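You operate a simulated robot arm through the tools that you are given. There is no shell and no other tool.

The job below is to be done with a simulated robot arm. You get a single attempt, and the scene is never put back.

Task
Shut the air bench down: cylinders 1 and 2 in, air off, vented and locked.
Fine: in that order; the yellow vent lever stays open.

It is judged by the outcome, as a careful person would: the job done as asked, and still so three seconds after it is handed in. It fails if anything else is knocked over, pushed out of place, dropped, spilled or broken.

Robot
A 7-joint arm with a fingered hand, fixed in place. Base frame: the origin is on the floor under the middle of its stand, x ahead of it, y to its left, z up. Lengths are in m, angles in degrees, forces in N, time in s.
It reaches about 1.333 m from its shoulder. Its first joint turns from -69.0 to 172.0 degrees. Payload 5 kg.
The TCP is the grasp point between the finger pads, 0.032 m short of the fingertips. In the tool frame z runs along the fingers and y along their closing line. The gripper opens to 0.16 m; its body begins 0.089 m behind the TCP. The gripper is a hand of 3 fingers: y runs from the thumb to the fingers, the wrist lies at [0, 0, -0.252] in the tool frame, and closing takes about 1.5 s.
Orientation is told as [roll, pitch, yaw] about the base's x, y, z axes, in that order, counted from this pose: with the fingers straight down and closing along the base's y, the tool's x points along the base's -x, its y along +y and its z along -z.

Tools
- The arm moves only by the tool apply_moves. Its argument "series" is one flat list of numbers, 7 for each row, row after row: the closure, from 0 (fully open) to 1 (shut), then the shift along the tool's x, y, z in units of 30 mm (1.0 is 30 mm), then the turn, a rotation vector about the tool's x, y, z in units of 6 degrees (1.0 is 6 degrees). In form: [fingers, dx, dy, dz, wx, wy, wz, fingers, dx, dy, dz, wx, wy, wz, ...]. A call has 1 to 20 rows; each row shifts and turns the commanded pose from where the row before left it, along the tool's axes as they then stand. A call with a number of a shift or a turn outside -1 to 1 is refused whole. A row lasts 0.2 s, in which the tool goes at most 0.05 m and 8.6 degrees; a call with a longer step from one row to the next is refused whole, and so is a gripper value outside its range. Where a pose cannot be reached the arm comes as near as it can. A force on the tool above 40 N (or 10 N above the force at the start of the call, whichever is more), or a blocked arm, ends the call early, and 0.2 s more pass. The fingers move at their own pace (about 0.108 m/s each) and stop on an object; they squeeze with about 31 N. The grip force told is the motor's: it shows also when the fingers shut on nothing. Time passes only in rows, and 0.2 s behind the last, so rows that do not move let the fingers close. The reply holds the time, the measured pose of the TCP, the force on the tool along the base axes, the opening and the grip force, in the units named above and with some noise, with the torque about the TCP (base axes, N m) and any sound that the robot's microphone picked up, and new pictures: "show" is both (left out), scene, wrist or none.
- Cameras (640 x 400 px; columns grow to the right, rows downward): "scene" is fixed at [0.3998, 0.6487, 1.5954]; the picture's right is [-0.80, -0.60, 0.00], its down [-0.17, 0.22, -0.96] and it looks along [0.58, -0.76, -0.28] (base axes); focal length 310 px, centre (320, 200). "wrist" rides on the gripper at [0.065, -0.004, -0.116] in the tool frame; the picture's right is [0.06, 1.00, 0.00], its down [-0.87, 0.05, -0.49] and it looks along [-0.49, 0.03, 0.87] (tool axes); focal length 261 px, centre (320, 200). There is no depth. A picture from a camera that has moved, and an enlarged one, comes with that camera's place and axes in the base frame and with its lens.
- lift_body(by): slides the trunk up (or, below 0, down) by that many m; the arm rides with it, the base frame stays. It gives what a move gives, with no picture.
- preshape(shape): the hand has 3 fingers and takes this shape, open, in about a second: jaw (thumb against the fingers, like two jaws); tri (thumb and two fingers); tip (a fingertip pinch); poke (one finger out to press); point (the index stretched); flat (the hand flat); cup (the hand cupped); fist (a fist). The gripper value then closes the fingers along that shape, each until it touches; the sizes above hold for jaw. It gives what a move gives, with no picture.
- zoom(camera, box): a new picture of the part [left, top, right, bottom] of that camera's present view, enlarged. It takes no simulated time.
- job_done(): hands the job in; it is judged then, once.

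Nothing tells you positions but the pictures and the camera data. Unless the task says otherwise, let go and move clear before handing in.

The tools are called after "Emit:" as name(argument=value, ...) on one line, values as JSON. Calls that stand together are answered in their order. apply_moves: Moves the arm, as the interface text tells. Its arguments: {"type":"object","properties":{"series":{"type":"array","items":{"type":"number"}},"show":{"type":"string","enum":["both","scene","wrist","none"]}},"required":["series"]} The other tools are called the same way: lift_body (by) moves the trunk up or down; preshape (shape) gives the hand a shape; zoom (camera, box) takes an enlarged picture of a part of a camera's view; job_done () hands the job in.

At the start:

```text
t: 0.0
tcp_pos: [0.5863, -0.0209, 1.4726]
orientation: [0.0, 0.0, 0.1]
contact_force: [0.5, -0.9, 0.2]
torque: [-0.04, 0.01, 0.03]
opening: 0.16
grasp_force: 0.1
shape: jaw
trunk travel left (down, up): [-0.875, 0.065]
```

scene: 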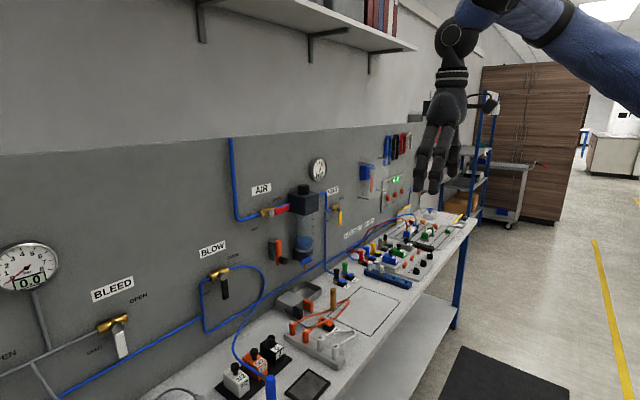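
wrist: 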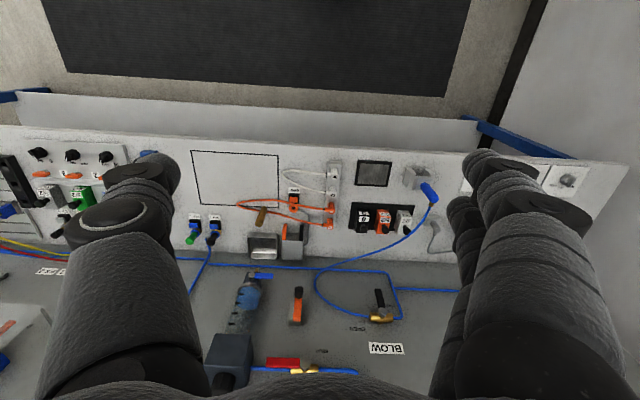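

I see an air bench against a wall panel with an AIR red valve, a yellow VENT lever, BLEED and BLOW valves, gauges, and pushbutton valves on the bench top. I'll zoom in to read the labels before moving.

Emit:
zoom(camera="scene", box=[220, 140, 420, 265])

Emit:
zoom(camera="scene", box=[320, 180, 480, 300])

Emit:
zoom(camera="scene", box=[180, 260, 400, 400])

Emit:
zoom(camera="scene", box=[0, 230, 220, 400])

Emit:
zoom(camera="wrist", box=[160, 140, 480, 400])

Emit:
zoom(camera="wrist", box=[0, 120, 160, 400])

```text
3.20 times, centred on (320, 202) of scene
camera zoom: at [0.3998, 0.6487, 1.5954], right [-0.8, -0.6, 0.0], down [-0.17, 0.22, -0.96], along [0.58, -0.76, -0.28], focal length 991 px, centre (320, 192)
```

zoom: 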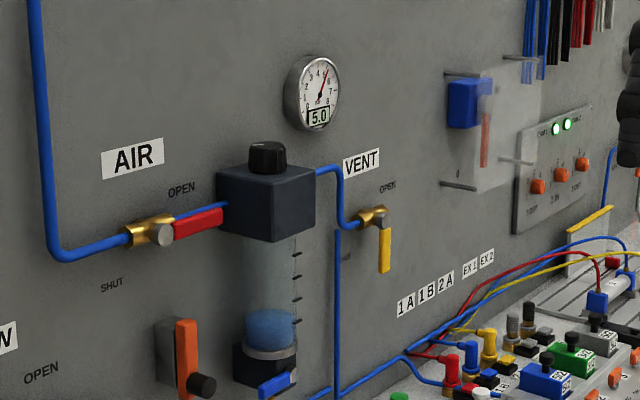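

```text
3.33 times, centred on (400, 240) of scene
camera zoom: at [0.3998, 0.6487, 1.5954], right [-0.8, -0.6, 0.0], down [-0.17, 0.22, -0.96], along [0.58, -0.76, -0.28], focal length 1032 px, centre (53, 67)
```

zoom: 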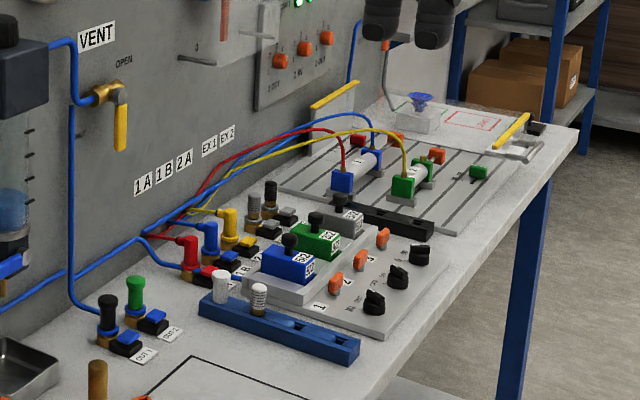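

```text
2.86 times, centred on (290, 330) of scene
camera zoom: at [0.3998, 0.6487, 1.5954], right [-0.8, -0.6, 0.0], down [-0.17, 0.22, -0.96], along [0.58, -0.76, -0.28], focal length 885 px, centre (406, -171)
```

zoom: 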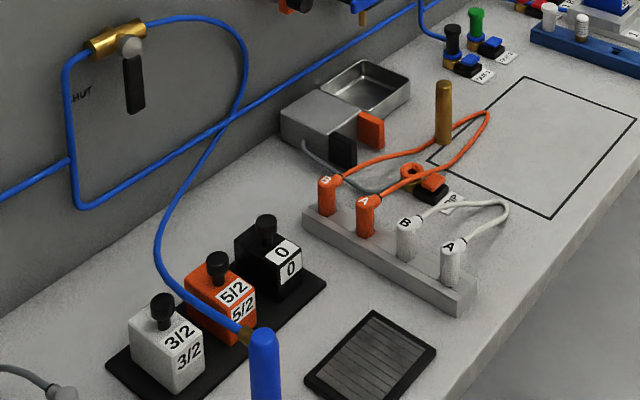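

```text
2.35 times, centred on (110, 315) of scene
camera zoom: at [0.3998, 0.6487, 1.5954], right [-0.8, -0.6, 0.0], down [-0.17, 0.22, -0.96], along [0.58, -0.76, -0.28], focal length 729 px, centre (814, -71)
```

zoom: 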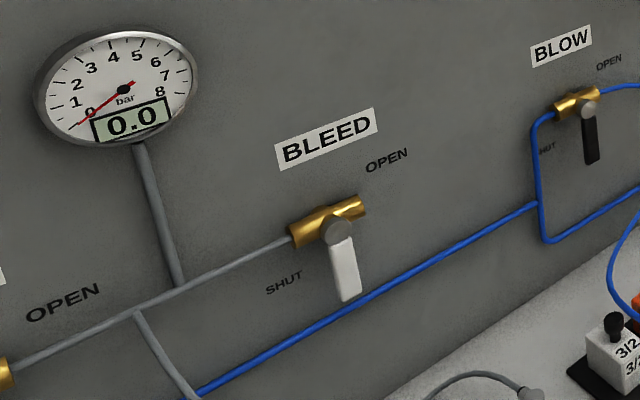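

```text
1.54 times, centred on (320, 270) of wrist
camera zoom: at [0.5192, -0.024, 1.5892], right [-0.06, 1.0, 0.0], down [0.87, 0.05, 0.49], along [0.49, 0.03, -0.87], focal length 401 px, centre (320, 92)
```

zoom: 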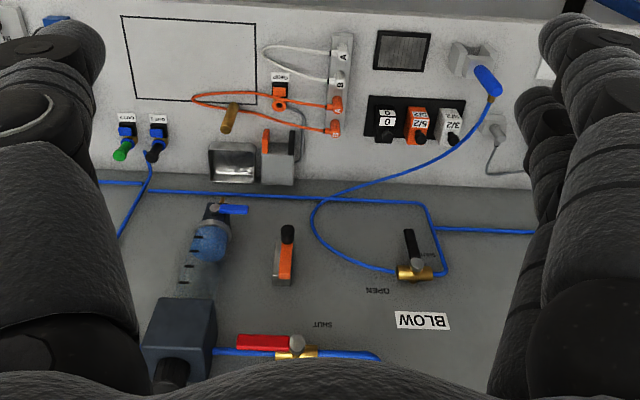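

```text
1.43 times, centred on (80, 260) of wrist
camera zoom: at [0.5192, -0.024, 1.5892], right [-0.06, 1.0, 0.0], down [0.87, 0.05, 0.49], along [0.49, 0.03, -0.87], focal length 372 px, centre (663, 114)
```

zoom: 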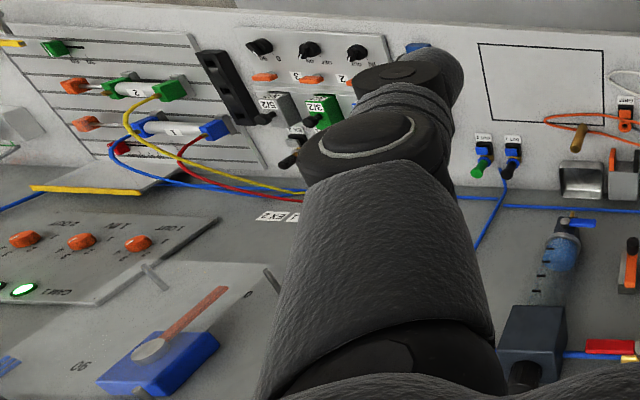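

The wall panel is at about x 1.15 m and the bench top at about z 0.88 m. The two cylinders are on the right end of the bench (negative y). I'll slide the hand to the right in free air to see that end with the wrist camera.

Emit:
apply_moves(series=[0, 0, -1, 0, 0, 0, 0, 0, 0, -1, 0, 0, 0, 0, 0, 0, -1, 0, 0, 0, 0, 0, 0, -1, 0, 0, 0, 0, 0, 0, -1, 0, 0, 0, 0, 0, 0, -1, 0, 0, 0, 0, 0, 0, -1, 0, 0, 0, 0, 0, 0, -1, 0, 0, 0, 0, 0, 0, -1, 0, 0, 0, 0, 0, 0, -1, 0, 0, 0, 0, 0, 0, -1, 0, 0, 0, 0, 0, 0, -1, 0, 0, 0, 0], show="both")

```text
t: 2.6
tcp_pos: [0.5837, -0.3821, 1.4737]
orientation: [0.1, 0.0, -0.1]
contact_force: [-0.4, -0.5, -0.4]
torque: [0.01, -0.02, 0.02]
opening: 0.16
grasp_force: 0.1
shape: jaw
trunk travel left (down, up): [-0.875, 0.065]
camera wrist: at [0.5176, -0.3855, 1.5894], right [-0.06, 1.0, 0.0], down [0.87, 0.05, 0.49], along [0.49, 0.03, -0.87], focal length 261 px, centre (320, 200)
```

scene: 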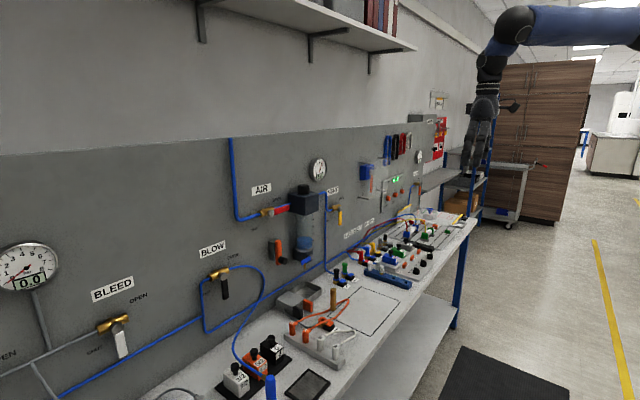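
wrist: 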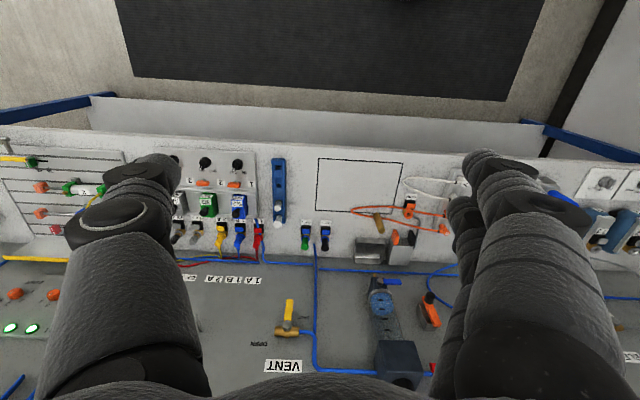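

The hand has moved right and the valve block with its knobs is now below it. I'll zoom in on the details.

Emit:
zoom(camera="wrist", box=[160, 140, 360, 265])

Emit:
zoom(camera="scene", box=[340, 120, 480, 208])

Emit:
zoom(camera="scene", box=[350, 195, 478, 275])

Emit:
zoom(camera="wrist", box=[0, 120, 130, 340])

```text
3.20 times, centred on (260, 202) of wrist
camera zoom: at [0.5176, -0.3855, 1.5894], right [-0.06, 1.0, 0.0], down [0.87, 0.05, 0.49], along [0.49, 0.03, -0.87], focal length 834 px, centre (512, 192)
```

zoom: 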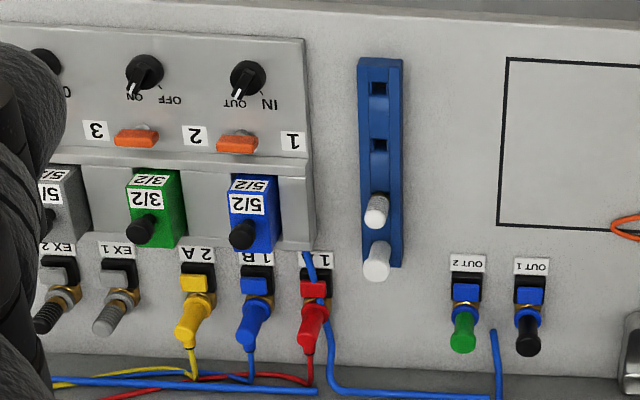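

```text
4.55 times, centred on (410, 164) of scene
camera zoom: at [0.3998, 0.6487, 1.5954], right [-0.8, -0.6, 0.0], down [-0.17, 0.22, -0.96], along [0.58, -0.76, -0.28], focal length 1408 px, centre (-89, 364)
```

zoom: 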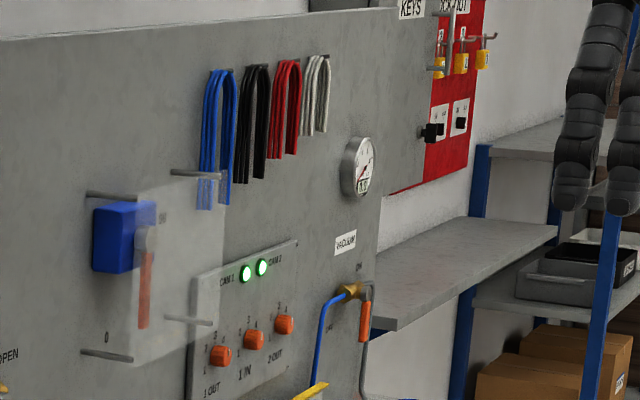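

```text
5.00 times, centred on (414, 235) of scene
camera zoom: at [0.3998, 0.6487, 1.5954], right [-0.8, -0.6, 0.0], down [-0.17, 0.22, -0.96], along [0.58, -0.76, -0.28], focal length 1549 px, centre (-150, 25)
```

zoom: 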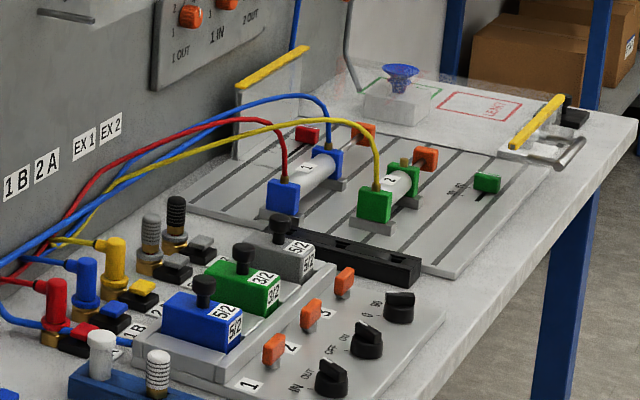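

```text
1.82 times, centred on (65, 230) of wrist
camera zoom: at [0.5176, -0.3855, 1.5894], right [-0.06, 1.0, 0.0], down [0.87, 0.05, 0.49], along [0.49, 0.03, -0.87], focal length 474 px, centre (784, 146)
```

zoom: 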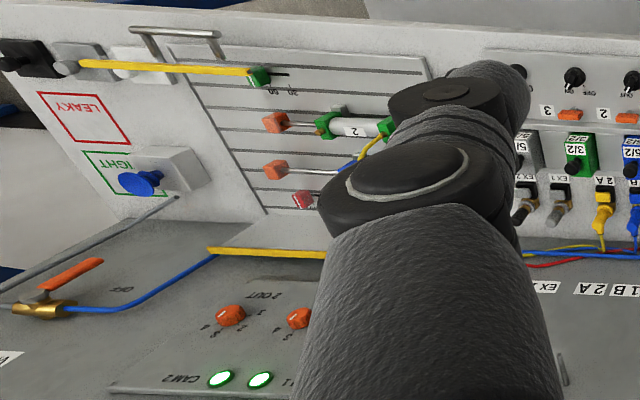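

The valve stations have knobs 1 (IN/OUT), 2 (ON/OFF) and 3, and a lockout board hangs far away on the right. I'll tilt the hand forward and slide back left to look at the AIR and VENT valves straight on.

Emit:
apply_moves(series=[0, 0, 0, 0, 0, -1, 0, 0, 0, 0, 0, 0, -1, 0, 0, 0, 0, 0, 0, -1, 0, 0, 0, 0, 0, 0, -1, 0, 0, 0, 0, 0, 0, -1, 0, 0, 0, 0, 0, 0, -1, 0, 0, 0, 0, 0, 0, -1, 0, 0, 0, 0, 0, 0, -1, 0], show="wrist")

```text
t: 4.4
tcp_pos: [0.5859, -0.379, 1.4726]
orientation: [0.0, -42.0, 0.0]
contact_force: [0.3, 0.4, 0.0]
torque: [0.01, 0.03, 0.01]
opening: 0.1598
grasp_force: 0.1
shape: jaw
out of reach, approached as far as the arm can: row 8
trunk travel left (down, up): [-0.875, 0.065]
camera wrist: at [0.4583, -0.3831, 1.5158], right [-0.05, 1.0, -0.04], down [0.32, 0.05, 0.95], along [0.95, 0.03, -0.32], focal length 261 px, centre (320, 200)
```

wrist: 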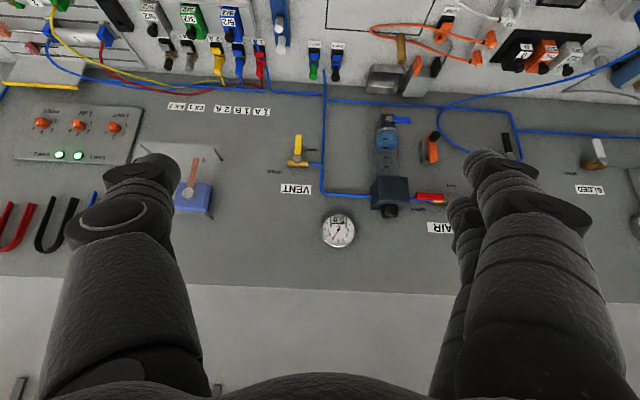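

Now the whole panel is visible (upside-down). I'll zoom in on the AIR, VENT and cylinder regions.

Emit:
zoom(camera="wrist", box=[260, 110, 480, 250])

Emit:
zoom(camera="wrist", box=[0, 60, 220, 240])

Emit:
zoom(camera="wrist", box=[110, 0, 370, 130])

Emit:
zoom(camera="wrist", box=[350, 0, 640, 160])

```text
2.86 times, centred on (370, 180) of wrist
camera zoom: at [0.4583, -0.3831, 1.5158], right [-0.05, 1.0, -0.04], down [0.32, 0.05, 0.95], along [0.95, 0.03, -0.32], focal length 745 px, centre (177, 257)
```

zoom: 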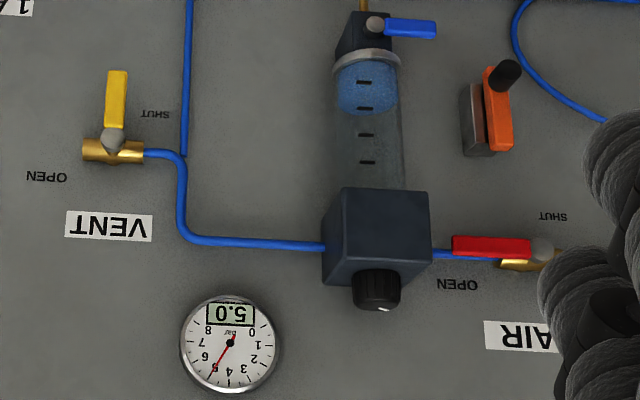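

```text
2.22 times, centred on (110, 150) of wrist
camera zoom: at [0.4583, -0.3831, 1.5158], right [-0.05, 1.0, -0.04], down [0.32, 0.05, 0.95], along [0.95, 0.03, -0.32], focal length 579 px, centre (787, 311)
```

zoom: 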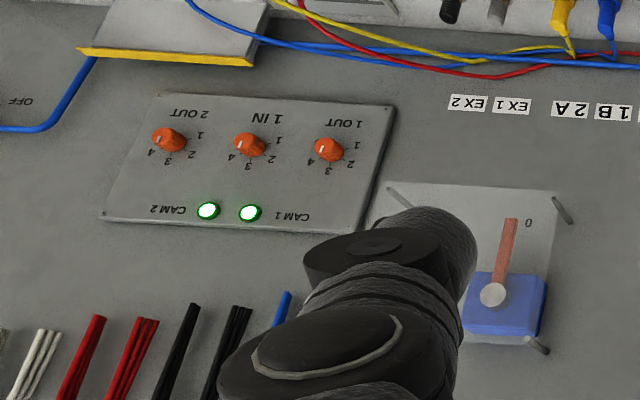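

```text
2.46 times, centred on (240, 65) of wrist
camera zoom: at [0.4583, -0.3831, 1.5158], right [-0.05, 1.0, -0.04], down [0.32, 0.05, 0.95], along [0.95, 0.03, -0.32], focal length 642 px, centre (517, 532)
```

zoom: 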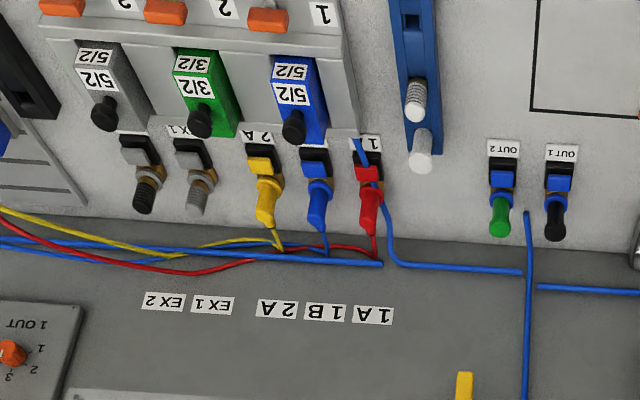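

```text
2.21 times, centred on (495, 80) of wrist
camera zoom: at [0.4583, -0.3831, 1.5158], right [-0.05, 1.0, -0.04], down [0.32, 0.05, 0.95], along [0.95, 0.03, -0.32], focal length 575 px, centre (-66, 465)
```

zoom: 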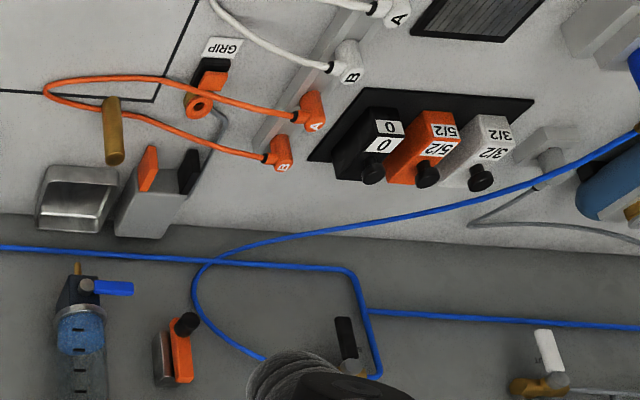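

I want a closer look at the orange device beneath the AIR valve, which may be the lock. I'll move left and forward toward it, staying well off the wall.

Emit:
apply_moves(series=[0, 0, 1, 0.7, 0, 0, 0, 0, 0, 1, 0.7, 0, 0, 0, 0, 0, 1, 0.7, 0, 0, 0, 0, 0, 1, 0.7, 0, 0, 0, 0, 0, 1, 0.7, 0, 0, 0, 0, 0, 1, 0.7, 0, 0, 0, 0, 0, 1, 0.7, 0, 0, 0, 0, 0, 1, 0.7, 0, 0, 0, 0, 0, 1, 0.7, 0, 0, 0, 0, 0, 1, 0.7, 0, 0, 0, 0, 0, 1, 0.7, 0, 0, 0, 0, 0, 1, 0.7, 0, 0, 0], show="both")

```text
t: 7.0
tcp_pos: [0.756, -0.0198, 1.2843]
orientation: [-0.1, -41.7, 0.0]
contact_force: [0.2, 0.1, 0.5]
torque: [-0.06, -0.03, -0.03]
opening: 0.16
grasp_force: 0.0
shape: jaw
trunk travel left (down, up): [-0.875, 0.065]
camera wrist: at [0.6275, -0.0231, 1.3273], right [-0.05, 1.0, -0.04], down [0.32, 0.06, 0.95], along [0.95, 0.03, -0.32], focal length 261 px, centre (320, 200)
```

scene: 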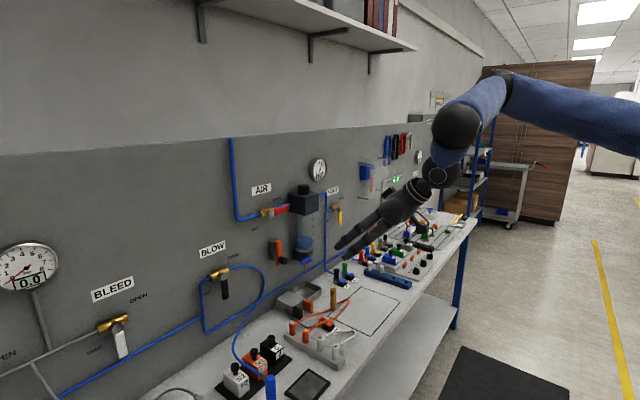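
wrist: 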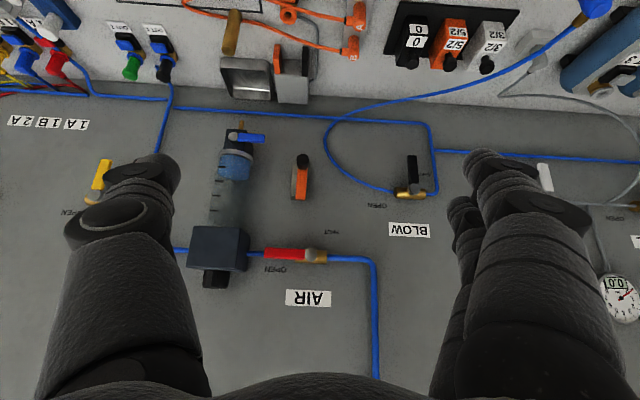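

Emit:
zoom(camera="wrist", box=[180, 120, 380, 300])

Emit:
zoom(camera="wrist", box=[270, 140, 340, 215])

Emit:
zoom(camera="scene", box=[225, 170, 355, 275])

Emit:
zoom(camera="scene", box=[260, 230, 310, 270])

```text
2.22 times, centred on (280, 210) of wrist
camera zoom: at [0.6275, -0.0231, 1.3273], right [-0.05, 1.0, -0.04], down [0.32, 0.06, 0.95], along [0.95, 0.03, -0.32], focal length 579 px, centre (409, 178)
```

zoom: 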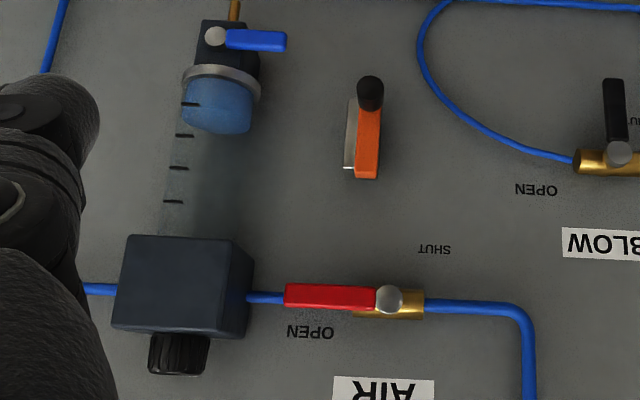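

```text
5.33 times, centred on (305, 178) of wrist
camera zoom: at [0.6275, -0.0231, 1.3273], right [-0.05, 1.0, -0.04], down [0.32, 0.06, 0.95], along [0.95, 0.03, -0.32], focal length 1390 px, centre (400, 320)
```

zoom: 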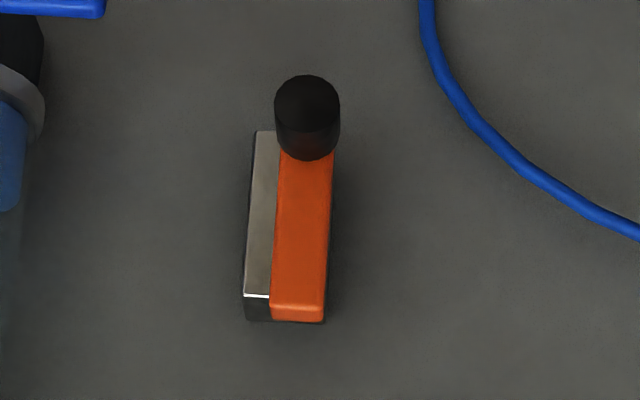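

```text
3.81 times, centred on (290, 222) of scene
camera zoom: at [0.3998, 0.6487, 1.5954], right [-0.8, -0.6, 0.0], down [-0.17, 0.22, -0.96], along [0.58, -0.76, -0.28], focal length 1180 px, centre (434, 114)
```

zoom: 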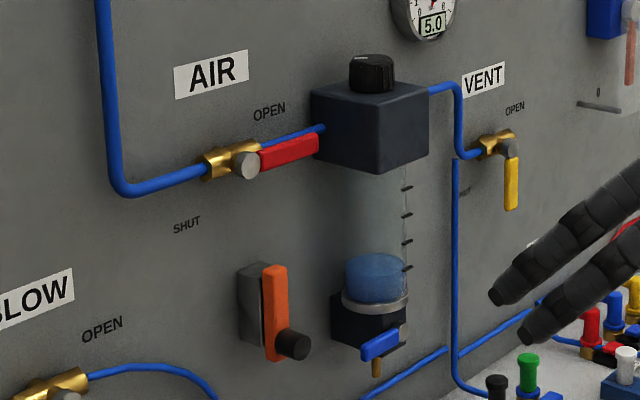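

```text
10.00 times, centred on (285, 250) of scene
camera zoom: at [0.3998, 0.6487, 1.5954], right [-0.8, -0.6, 0.0], down [-0.17, 0.22, -0.96], along [0.58, -0.76, -0.28], focal length 3097 px, centre (670, -300)
```

zoom: 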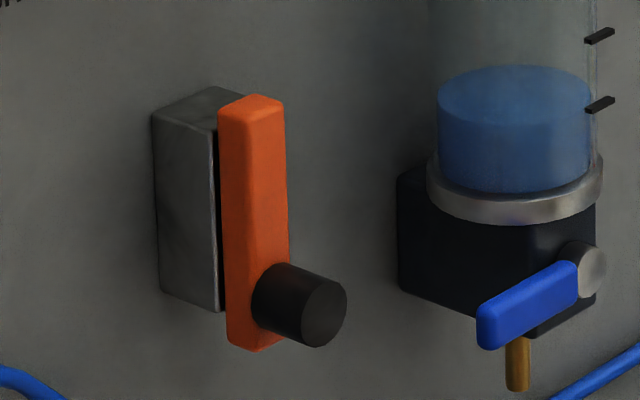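

The orange bar with the black knob is a slide lock just below and beside where the AIR lever sits when shut; I put its knob at about (1.08, -0.046, 1.09) and the AIR pivot at (1.11, -0.02, 1.27). Next I'll go right to study the station knobs (about (0.80, -0.6, 0.90)) and the cylinders.

Emit:
apply_moves(series=[0, 0, -1, 0, 0, 1, 0, 0, 0, -1, 0, 0, 1, 0, 0, 0, -1, 0, 0, 1, 0, 0, 0, -1, 0, 0, 1, 0, 0, 0, -1, 0, 0, 1, 0, 0, 0, -1, 0, 0, 1, 0, 0, 0, -1, 0, 0, 1, 0, 0, 0, -1, 0, 0, 0, 0, 0, 0, -1, 0, 0, 0, 0, 0, 0, -1, 0, 0, 0, 0, 0, 0, -1, 0, 0, 0, 0, 0, 0, -1, 0, 0, 0, 0, 0, 0, -1, 0, 0, 0, 0, 0, 0, -1, 0, 0, 0, 0, 0, 0, -1, 0, 0, 0, 0, 0, 0, -1, 0, 0, 0, 0, 0, 0, -1, 0, 0, 0, 0, 0, 0, -1, 0, 0, 0, 0, 0, 0, -1, 0, 0, 0, 0, 0, 0, -1, 0, 0, 0, 0], show="both")

```text
t: 11.2
tcp_pos: [0.753, -0.6228, 1.2849]
orientation: [0.1, -0.1, 0.0]
contact_force: [-0.6, 0.8, -0.9]
torque: [0.03, 0.0, 0.0]
opening: 0.1599
grasp_force: 0.0
shape: jaw
trunk travel left (down, up): [-0.875, 0.065]
camera wrist: at [0.6864, -0.6259, 1.4013], right [-0.06, 1.0, 0.0], down [0.87, 0.05, 0.49], along [0.49, 0.03, -0.87], focal length 261 px, centre (320, 200)
```

scene: 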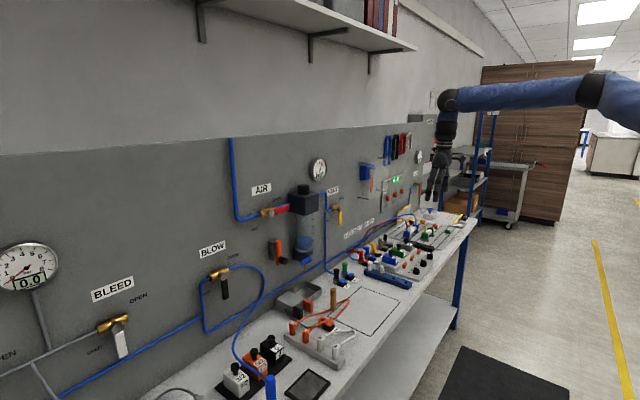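
wrist: 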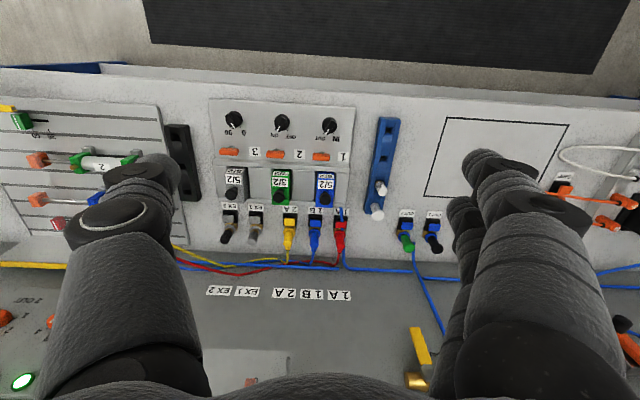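

Emit:
zoom(camera="wrist", box=[200, 90, 370, 196])

Emit:
zoom(camera="wrist", box=[0, 90, 200, 270])

Emit:
zoom(camera="scene", box=[380, 205, 480, 285])

```text
3.76 times, centred on (285, 143) of wrist
camera zoom: at [0.6864, -0.6259, 1.4013], right [-0.06, 1.0, 0.0], down [0.87, 0.05, 0.49], along [0.49, 0.03, -0.87], focal length 981 px, centre (452, 415)
```

zoom: 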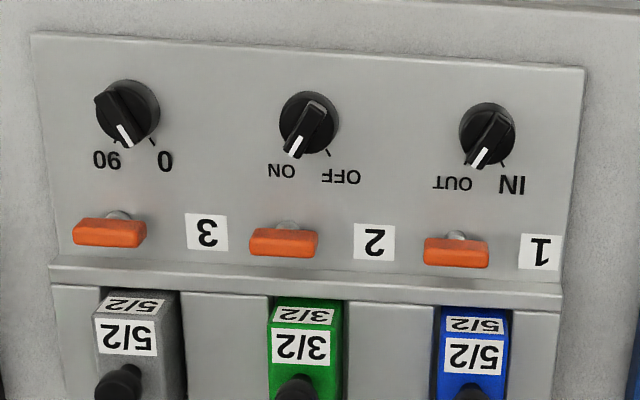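

```text
2.22 times, centred on (100, 180) of wrist
camera zoom: at [0.6864, -0.6259, 1.4013], right [-0.06, 1.0, 0.0], down [0.87, 0.05, 0.49], along [0.49, 0.03, -0.87], focal length 579 px, centre (809, 244)
```

zoom: 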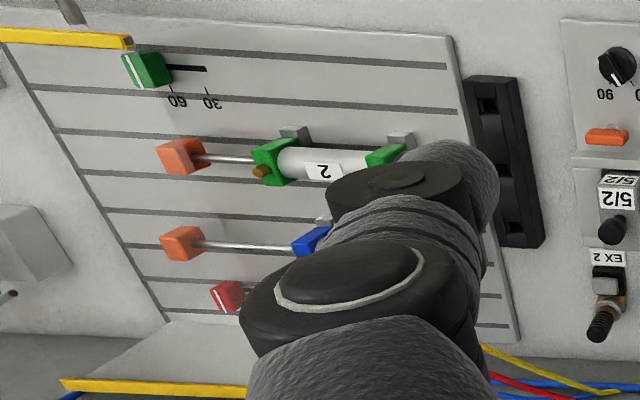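

```text
5.00 times, centred on (430, 245) of scene
camera zoom: at [0.3998, 0.6487, 1.5954], right [-0.8, -0.6, 0.0], down [-0.17, 0.22, -0.96], along [0.58, -0.76, -0.28], focal length 1549 px, centre (-230, -25)
```

zoom: 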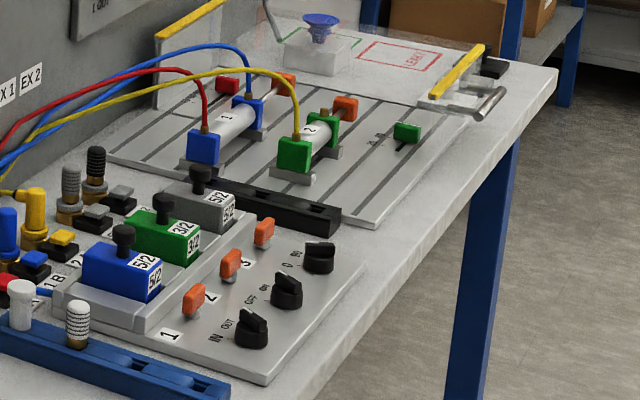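

Both rods are out (orange ends extended) and the knobs point to OUT (station 1) and ON (station 2); each needs about +60° counter-clockwise seen from above. I'll try the fingertip pinch shape high in free air to see how slim it is.

Emit:
preshape(shape="tip")

Emit:
zoom(camera="scene", box=[400, 80, 500, 230])

Emit:
zoom(camera="wrist", box=[0, 0, 640, 400])

```text
t: 12.1
tcp_pos: [0.7542, -0.6204, 1.2858]
orientation: [0.1, 0.1, 0.0]
contact_force: [0.1, -0.1, 0.0]
torque: [0.01, 0.04, -0.01]
opening: 0.1598
grasp_force: 0.1
shape: tip
trunk travel left (down, up): [-0.875, 0.065]
```

```text
2.67 times, centred on (450, 155) of scene
camera zoom: at [0.3998, 0.6487, 1.5954], right [-0.8, -0.6, 0.0], down [-0.17, 0.22, -0.96], along [0.58, -0.76, -0.28], focal length 826 px, centre (-27, 320)
```

zoom: 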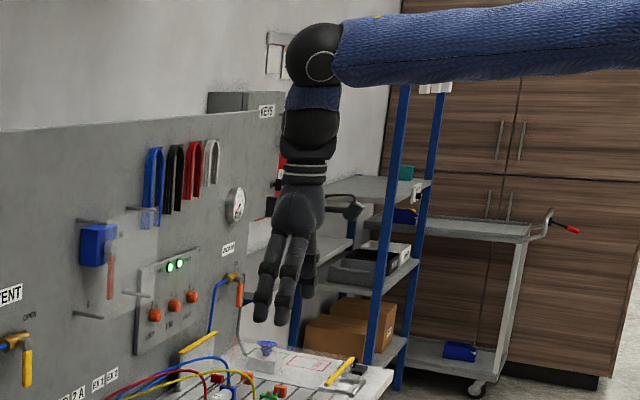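

```text
1.00 times, centred on (320, 200) of wrist (not enlarged: the box is as wide or as high as the picture)
camera zoom: at [0.6863, -0.6247, 1.4015], right [-0.06, 1.0, 0.0], down [0.87, 0.05, 0.49], along [0.49, 0.03, -0.87], focal length 261 px, centre (320, 200)
```

zoom: 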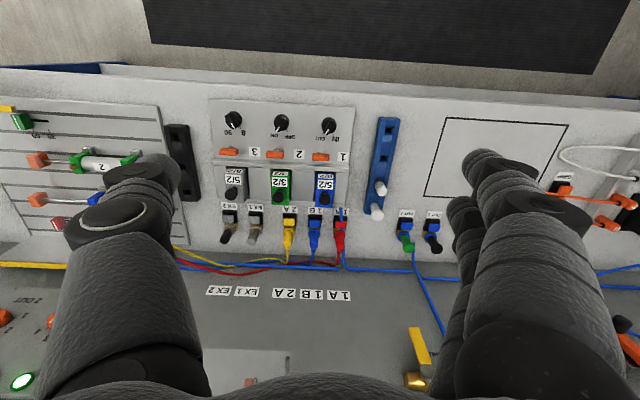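

Open, the shape looks about like the jaw. I'll close it part way in place to see how the fingers meet.

Emit:
apply_moves(series=[0.7, 0, 0, 0, 0, 0, 0, 0.7, 0, 0, 0, 0, 0, 0, 0.7, 0, 0, 0, 0, 0, 0, 0.7, 0, 0, 0, 0, 0, 0, 0.7, 0, 0, 0, 0, 0, 0], show="both")

Emit:
zoom(camera="scene", box=[400, 120, 480, 230])

```text
t: 13.3
tcp_pos: [0.7533, -0.6215, 1.2853]
orientation: [0.0, 0.0, 0.0]
contact_force: [0.4, 0.2, 0.0]
torque: [-0.02, -0.02, 0.03]
opening: 0.0485
grasp_force: 0.1
shape: tip
trunk travel left (down, up): [-0.875, 0.065]
camera wrist: at [0.6864, -0.6249, 1.4015], right [-0.06, 1.0, 0.0], down [0.87, 0.05, 0.49], along [0.49, 0.03, -0.87], focal length 261 px, centre (320, 200)
```

scene: 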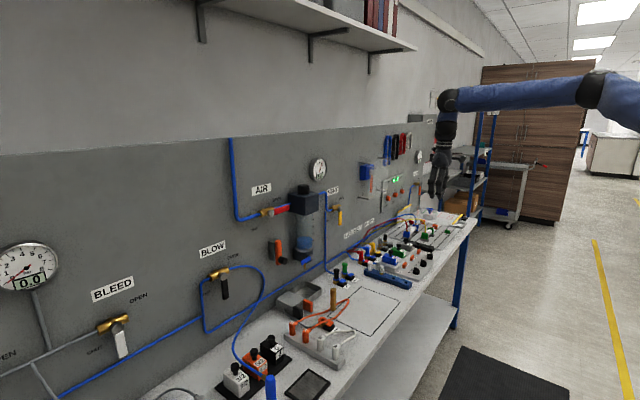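
wrist: 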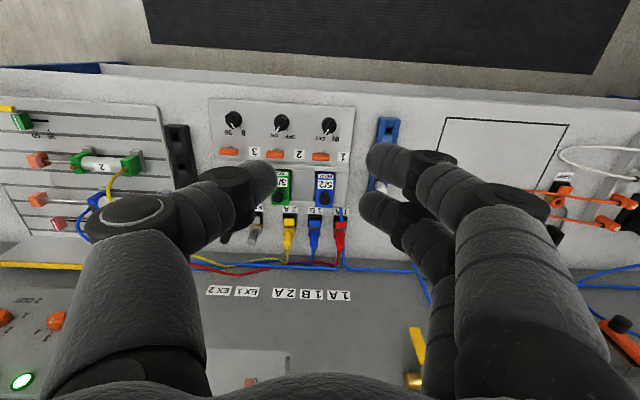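

```text
3.64 times, centred on (440, 175) of scene
camera zoom: at [0.3998, 0.6487, 1.5954], right [-0.8, -0.6, 0.0], down [-0.17, 0.22, -0.96], along [0.58, -0.76, -0.28], focal length 1126 px, centre (-116, 291)
```

zoom: 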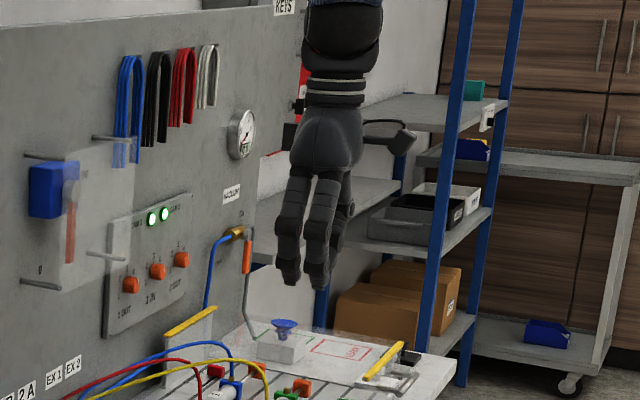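

The pinch closes with two fingers opposite the thumb, about 5 cm wide at 0.7 closure, which fits between the knobs. I'll move above knob 1 (about (0.80, -0.597)), lower to a safe height, and turn the hand -30° so the pinch line is square to its pointer bar.

Emit:
apply_moves(series=[0.7, -0.22, 0.115, 1, 0, 0, 0, 0.7, -0.22, 0.115, 1, 0, 0, 0, 0.7, -0.22, 0.115, 1, 0, 0, 0, 0.7, -0.22, 0.115, 1, 0, 0, 0, 0.7, -0.22, 0.115, 1, 0, 0, 0, 0.7, -0.22, 0.115, 1, 0, 0, 0, 0.7, -0.22, 0.115, 1, 0, 0, 0], show="both")

Emit:
zoom(camera="wrist", box=[160, 60, 480, 260])

```text
t: 14.9
tcp_pos: [0.8005, -0.5975, 1.0742]
orientation: [0.0, 0.2, -0.1]
contact_force: [-0.2, 0.4, 0.6]
torque: [0.02, 0.02, 0.0]
opening: 0.0484
grasp_force: 0.3
shape: tip
trunk travel left (down, up): [-0.875, 0.065]
camera wrist: at [0.7338, -0.6008, 1.191], right [-0.06, 1.0, 0.0], down [0.87, 0.05, 0.49], along [0.49, 0.03, -0.87], focal length 261 px, centre (320, 200)
```

scene: 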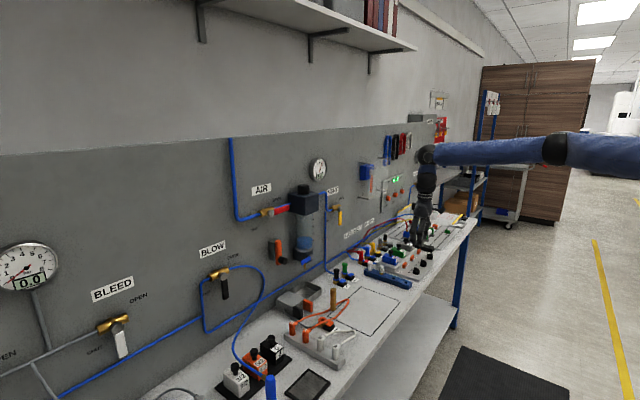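
wrist: 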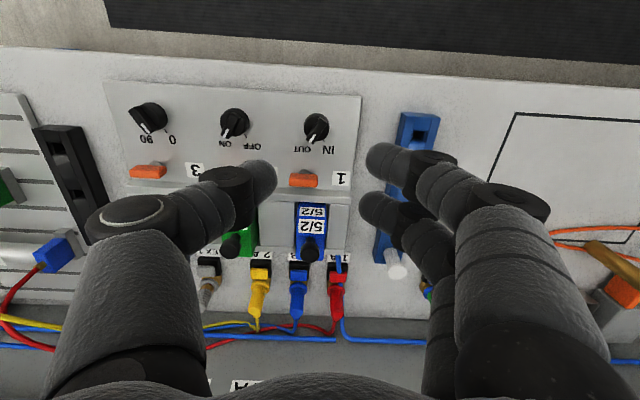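

```text
2.00 times, centred on (320, 160) of wrist
camera zoom: at [0.7338, -0.6008, 1.191], right [-0.06, 1.0, 0.0], down [0.87, 0.05, 0.49], along [0.49, 0.03, -0.87], focal length 521 px, centre (320, 280)
```

zoom: 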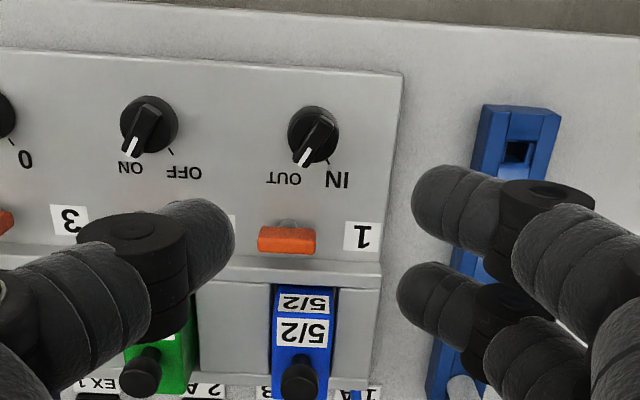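

Knob 1 is centred at about (0.803, -0.600), almost right below the hand. I'll make the small correction and turn the hand -30° about the vertical at this height.

Emit:
apply_moves(series=[0.7, -0.08, -0.08, 0, 0, 0, 0, 0.7, 0, 0, 0, 0, 0, 1, 0.7, 0, 0, 0, 0, 0, 1, 0.7, 0, 0, 0, 0, 0, 1, 0.7, 0, 0, 0, 0, 0, 1, 0.7, 0, 0, 0, 0, 0, 1, 0.7, 0, 0, 1, 0, 0, 0], show="both")

Emit:
zoom(camera="wrist", box=[160, 60, 480, 260])

Emit:
zoom(camera="scene", box=[370, 190, 480, 280])

```text
t: 16.5
tcp_pos: [0.804, -0.5987, 1.0429]
orientation: [0.0, 0.2, -30.1]
contact_force: [0.2, -1.0, 0.2]
torque: [0.01, 0.04, 0.01]
opening: 0.0483
grasp_force: 0.1
shape: tip
trunk travel left (down, up): [-0.875, 0.065]
camera wrist: at [0.7438, -0.5696, 1.1603], right [0.45, 0.89, 0.0], down [0.78, -0.39, 0.49], along [0.44, -0.22, -0.87], focal length 261 px, centre (320, 200)
```

scene: 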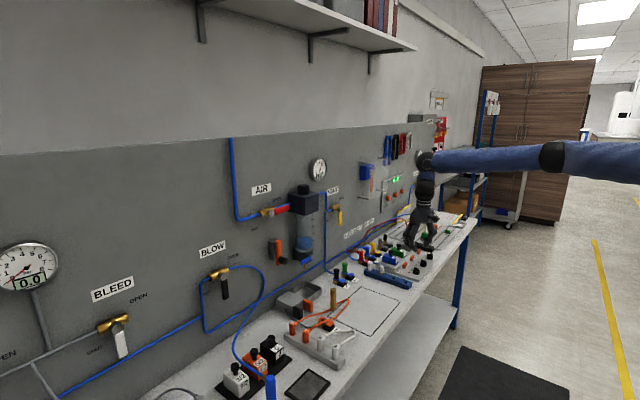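
wrist: 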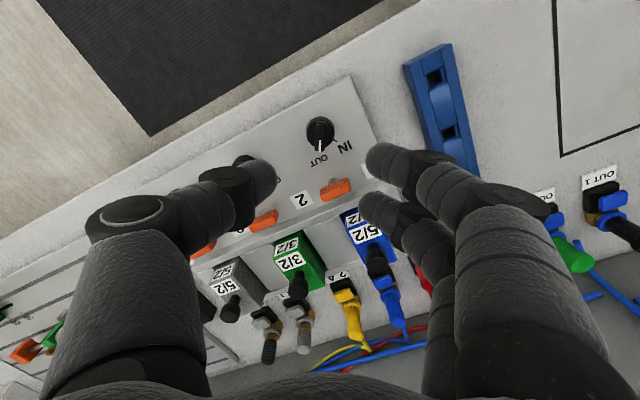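

```text
2.00 times, centred on (320, 160) of wrist
camera zoom: at [0.7438, -0.5696, 1.1603], right [0.45, 0.89, 0.0], down [0.78, -0.39, 0.49], along [0.44, -0.22, -0.87], focal length 521 px, centre (320, 280)
```

zoom: 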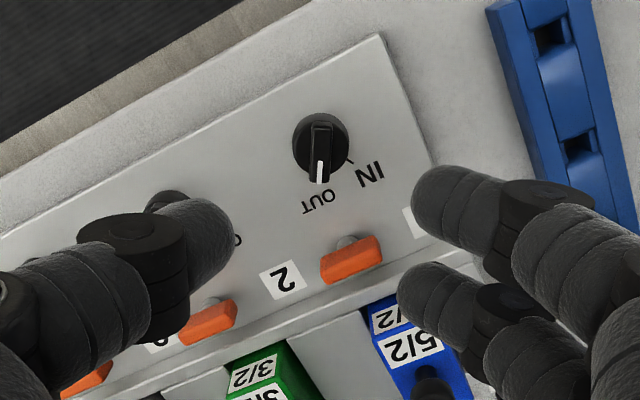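

```text
4.44 times, centred on (425, 235) of scene
camera zoom: at [0.3998, 0.6487, 1.5954], right [-0.8, -0.6, 0.0], down [-0.17, 0.22, -0.96], along [0.58, -0.76, -0.28], focal length 1376 px, centre (-147, 44)
```

zoom: 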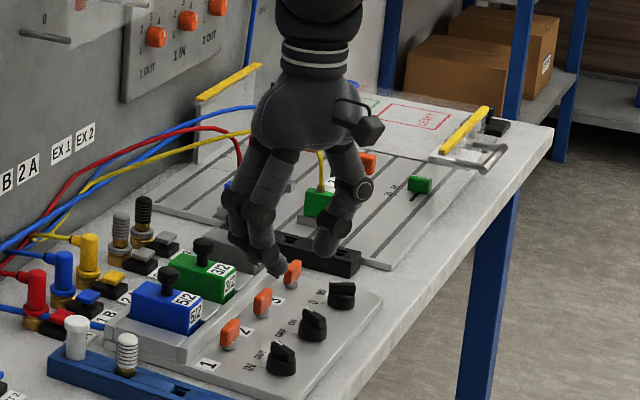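

The pointer bar is now square with the pinch and centred. I'll lower to about 1 cm above the knob and look again.

Emit:
apply_moves(series=[0.7, 0, 0, 1, 0, 0, 0, 0.7, 0, 0, 1, 0, 0, 0, 0.7, 0, 0, 0.8, 0, 0, 0], show="both")

Emit:
zoom(camera="wrist", box=[200, 80, 440, 230])

Emit:
zoom(camera="scene", box=[390, 210, 470, 280])

```text
t: 17.3
tcp_pos: [0.8037, -0.5991, 0.9609]
orientation: [-0.1, 0.0, -30.0]
contact_force: [-0.7, 0.1, -0.6]
torque: [-0.02, -0.01, -0.01]
opening: 0.0483
grasp_force: 0.0
shape: tip
trunk travel left (down, up): [-0.875, 0.065]
camera wrist: at [0.7422, -0.569, 1.0775], right [0.45, 0.9, 0.0], down [0.78, -0.39, 0.49], along [0.44, -0.22, -0.87], focal length 261 px, centre (320, 200)
```

scene: 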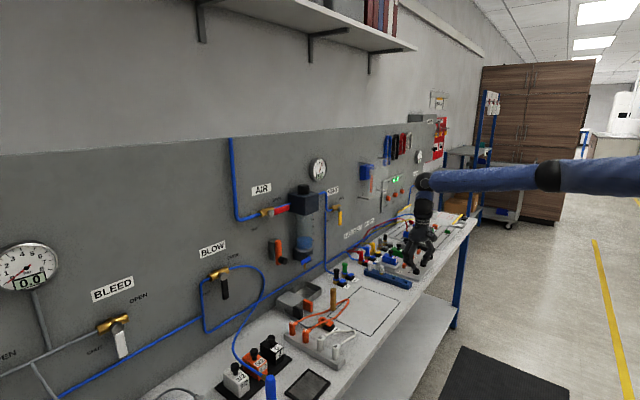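
wrist: 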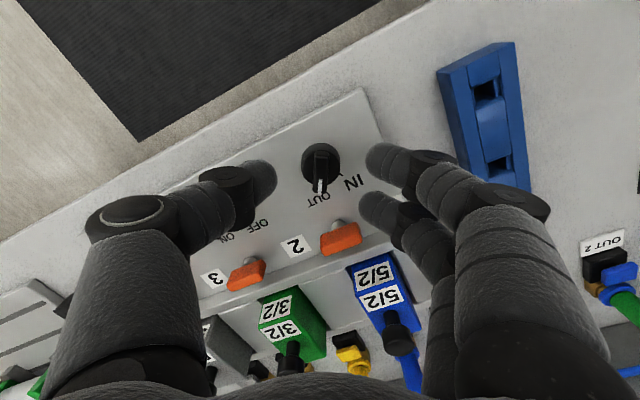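

```text
2.67 times, centred on (320, 155) of wrist
camera zoom: at [0.7422, -0.569, 1.0775], right [0.45, 0.9, 0.0], down [0.78, -0.39, 0.49], along [0.44, -0.22, -0.87], focal length 695 px, centre (320, 320)
```

zoom: 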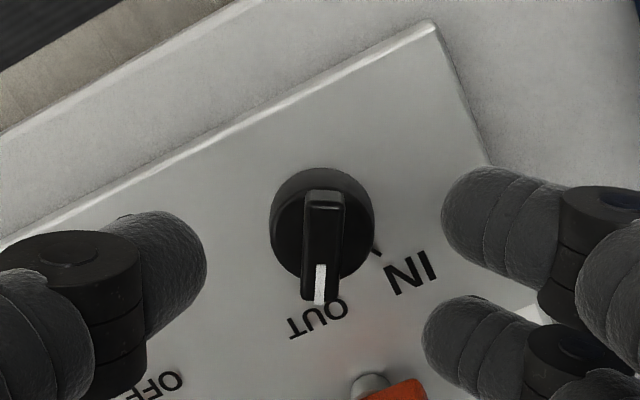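

```text
5.71 times, centred on (430, 245) of scene
camera zoom: at [0.3998, 0.6487, 1.5954], right [-0.8, -0.6, 0.0], down [-0.17, 0.22, -0.96], along [0.58, -0.76, -0.28], focal length 1770 px, centre (-309, -57)
```

zoom: 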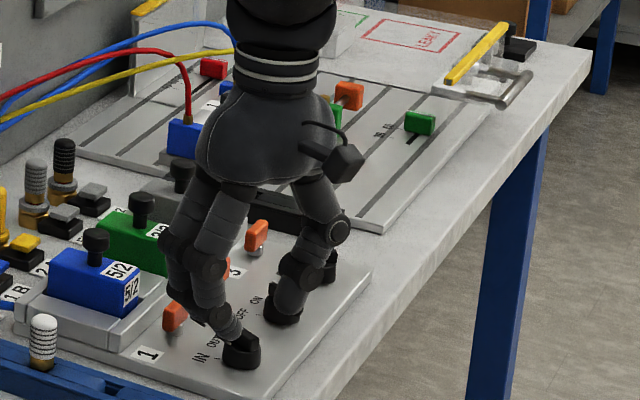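

Still centred over the knob. I'll lower a further 2–3 cm in small steps, checking force.

Emit:
apply_moves(series=[0.7, 0, 0, 0.4, 0, 0, 0, 0.7, 0, 0, 0.4, 0, 0, 0], show="wrist")

Emit:
zoom(camera="wrist", box=[200, 80, 440, 230])

Emit:
zoom(camera="scene", box=[390, 210, 470, 280])

```text
t: 17.9
tcp_pos: [0.803, -0.5988, 0.9368]
orientation: [0.0, 0.0, -30.1]
contact_force: [0.3, -0.5, -0.1]
torque: [0.03, -0.03, 0.0]
opening: 0.0482
grasp_force: 0.1
shape: tip
trunk travel left (down, up): [-0.875, 0.065]
camera wrist: at [0.7426, -0.5691, 1.0532], right [0.45, 0.89, 0.0], down [0.78, -0.39, 0.49], along [0.44, -0.22, -0.87], focal length 261 px, centre (320, 200)
```

wrist: 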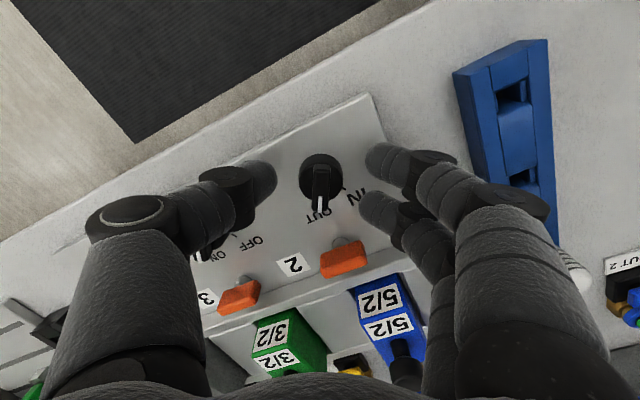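

```text
2.67 times, centred on (320, 155) of wrist
camera zoom: at [0.7426, -0.5691, 1.0532], right [0.45, 0.89, 0.0], down [0.78, -0.39, 0.49], along [0.44, -0.22, -0.87], focal length 695 px, centre (320, 320)
```

zoom: 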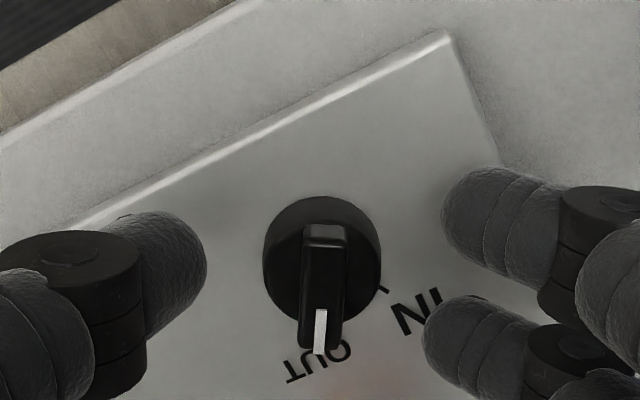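

```text
5.71 times, centred on (430, 245) of scene
camera zoom: at [0.3998, 0.6487, 1.5954], right [-0.8, -0.6, 0.0], down [-0.17, 0.22, -0.96], along [0.58, -0.76, -0.28], focal length 1770 px, centre (-309, -57)
```

zoom: 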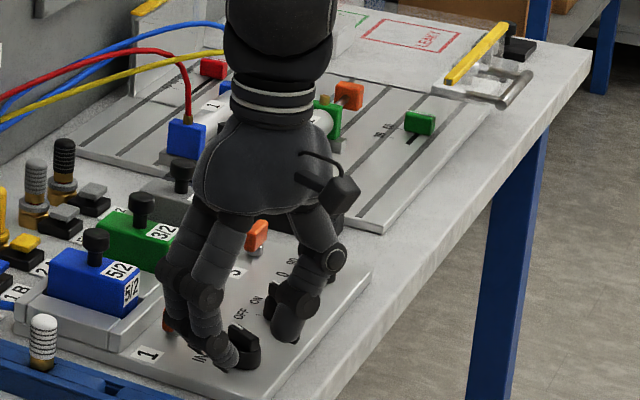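

Fingertips are level with the top of the knob, still no contact. I'll go about 12 mm lower and then close on the bar.

Emit:
apply_moves(series=[0.7, 0, 0, 0.2, 0, 0, 0, 0.7, 0, 0, 0.2, 0, 0, 0], show="none")

Emit:
zoom(camera="wrist", box=[200, 80, 440, 230])

Emit:
zoom(camera="scene", box=[400, 220, 450, 280])

```text
t: 18.5
tcp_pos: [0.8041, -0.5987, 0.9253]
orientation: [0.0, 0.0, -30.0]
contact_force: [0.3, -0.5, 0.8]
torque: [-0.04, 0.01, 0.0]
opening: 0.0487
grasp_force: 0.0
shape: tip
trunk travel left (down, up): [-0.875, 0.065]
```

```text
2.67 times, centred on (320, 155) of wrist
camera zoom: at [0.7426, -0.5684, 1.0421], right [0.45, 0.9, 0.0], down [0.78, -0.39, 0.49], along [0.44, -0.22, -0.87], focal length 695 px, centre (320, 320)
```

zoom: 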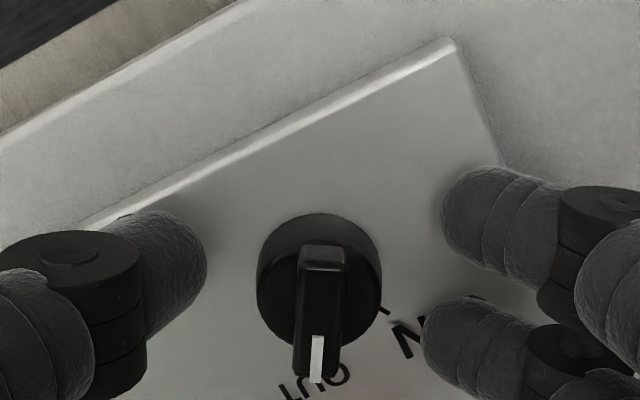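

```text
6.67 times, centred on (425, 250) of scene
camera zoom: at [0.3998, 0.6487, 1.5954], right [-0.8, -0.6, 0.0], down [-0.17, 0.22, -0.96], along [0.58, -0.76, -0.28], focal length 2065 px, centre (-380, -133)
```

zoom: 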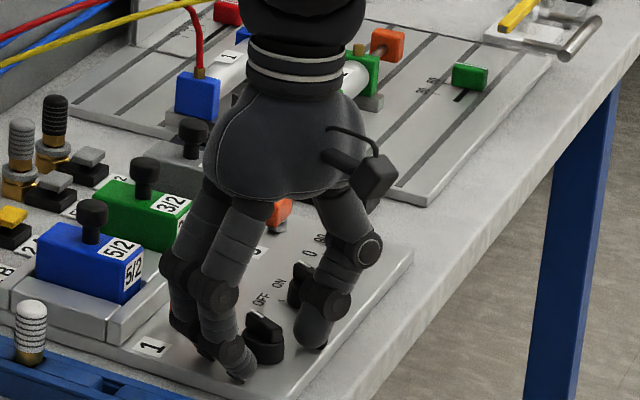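

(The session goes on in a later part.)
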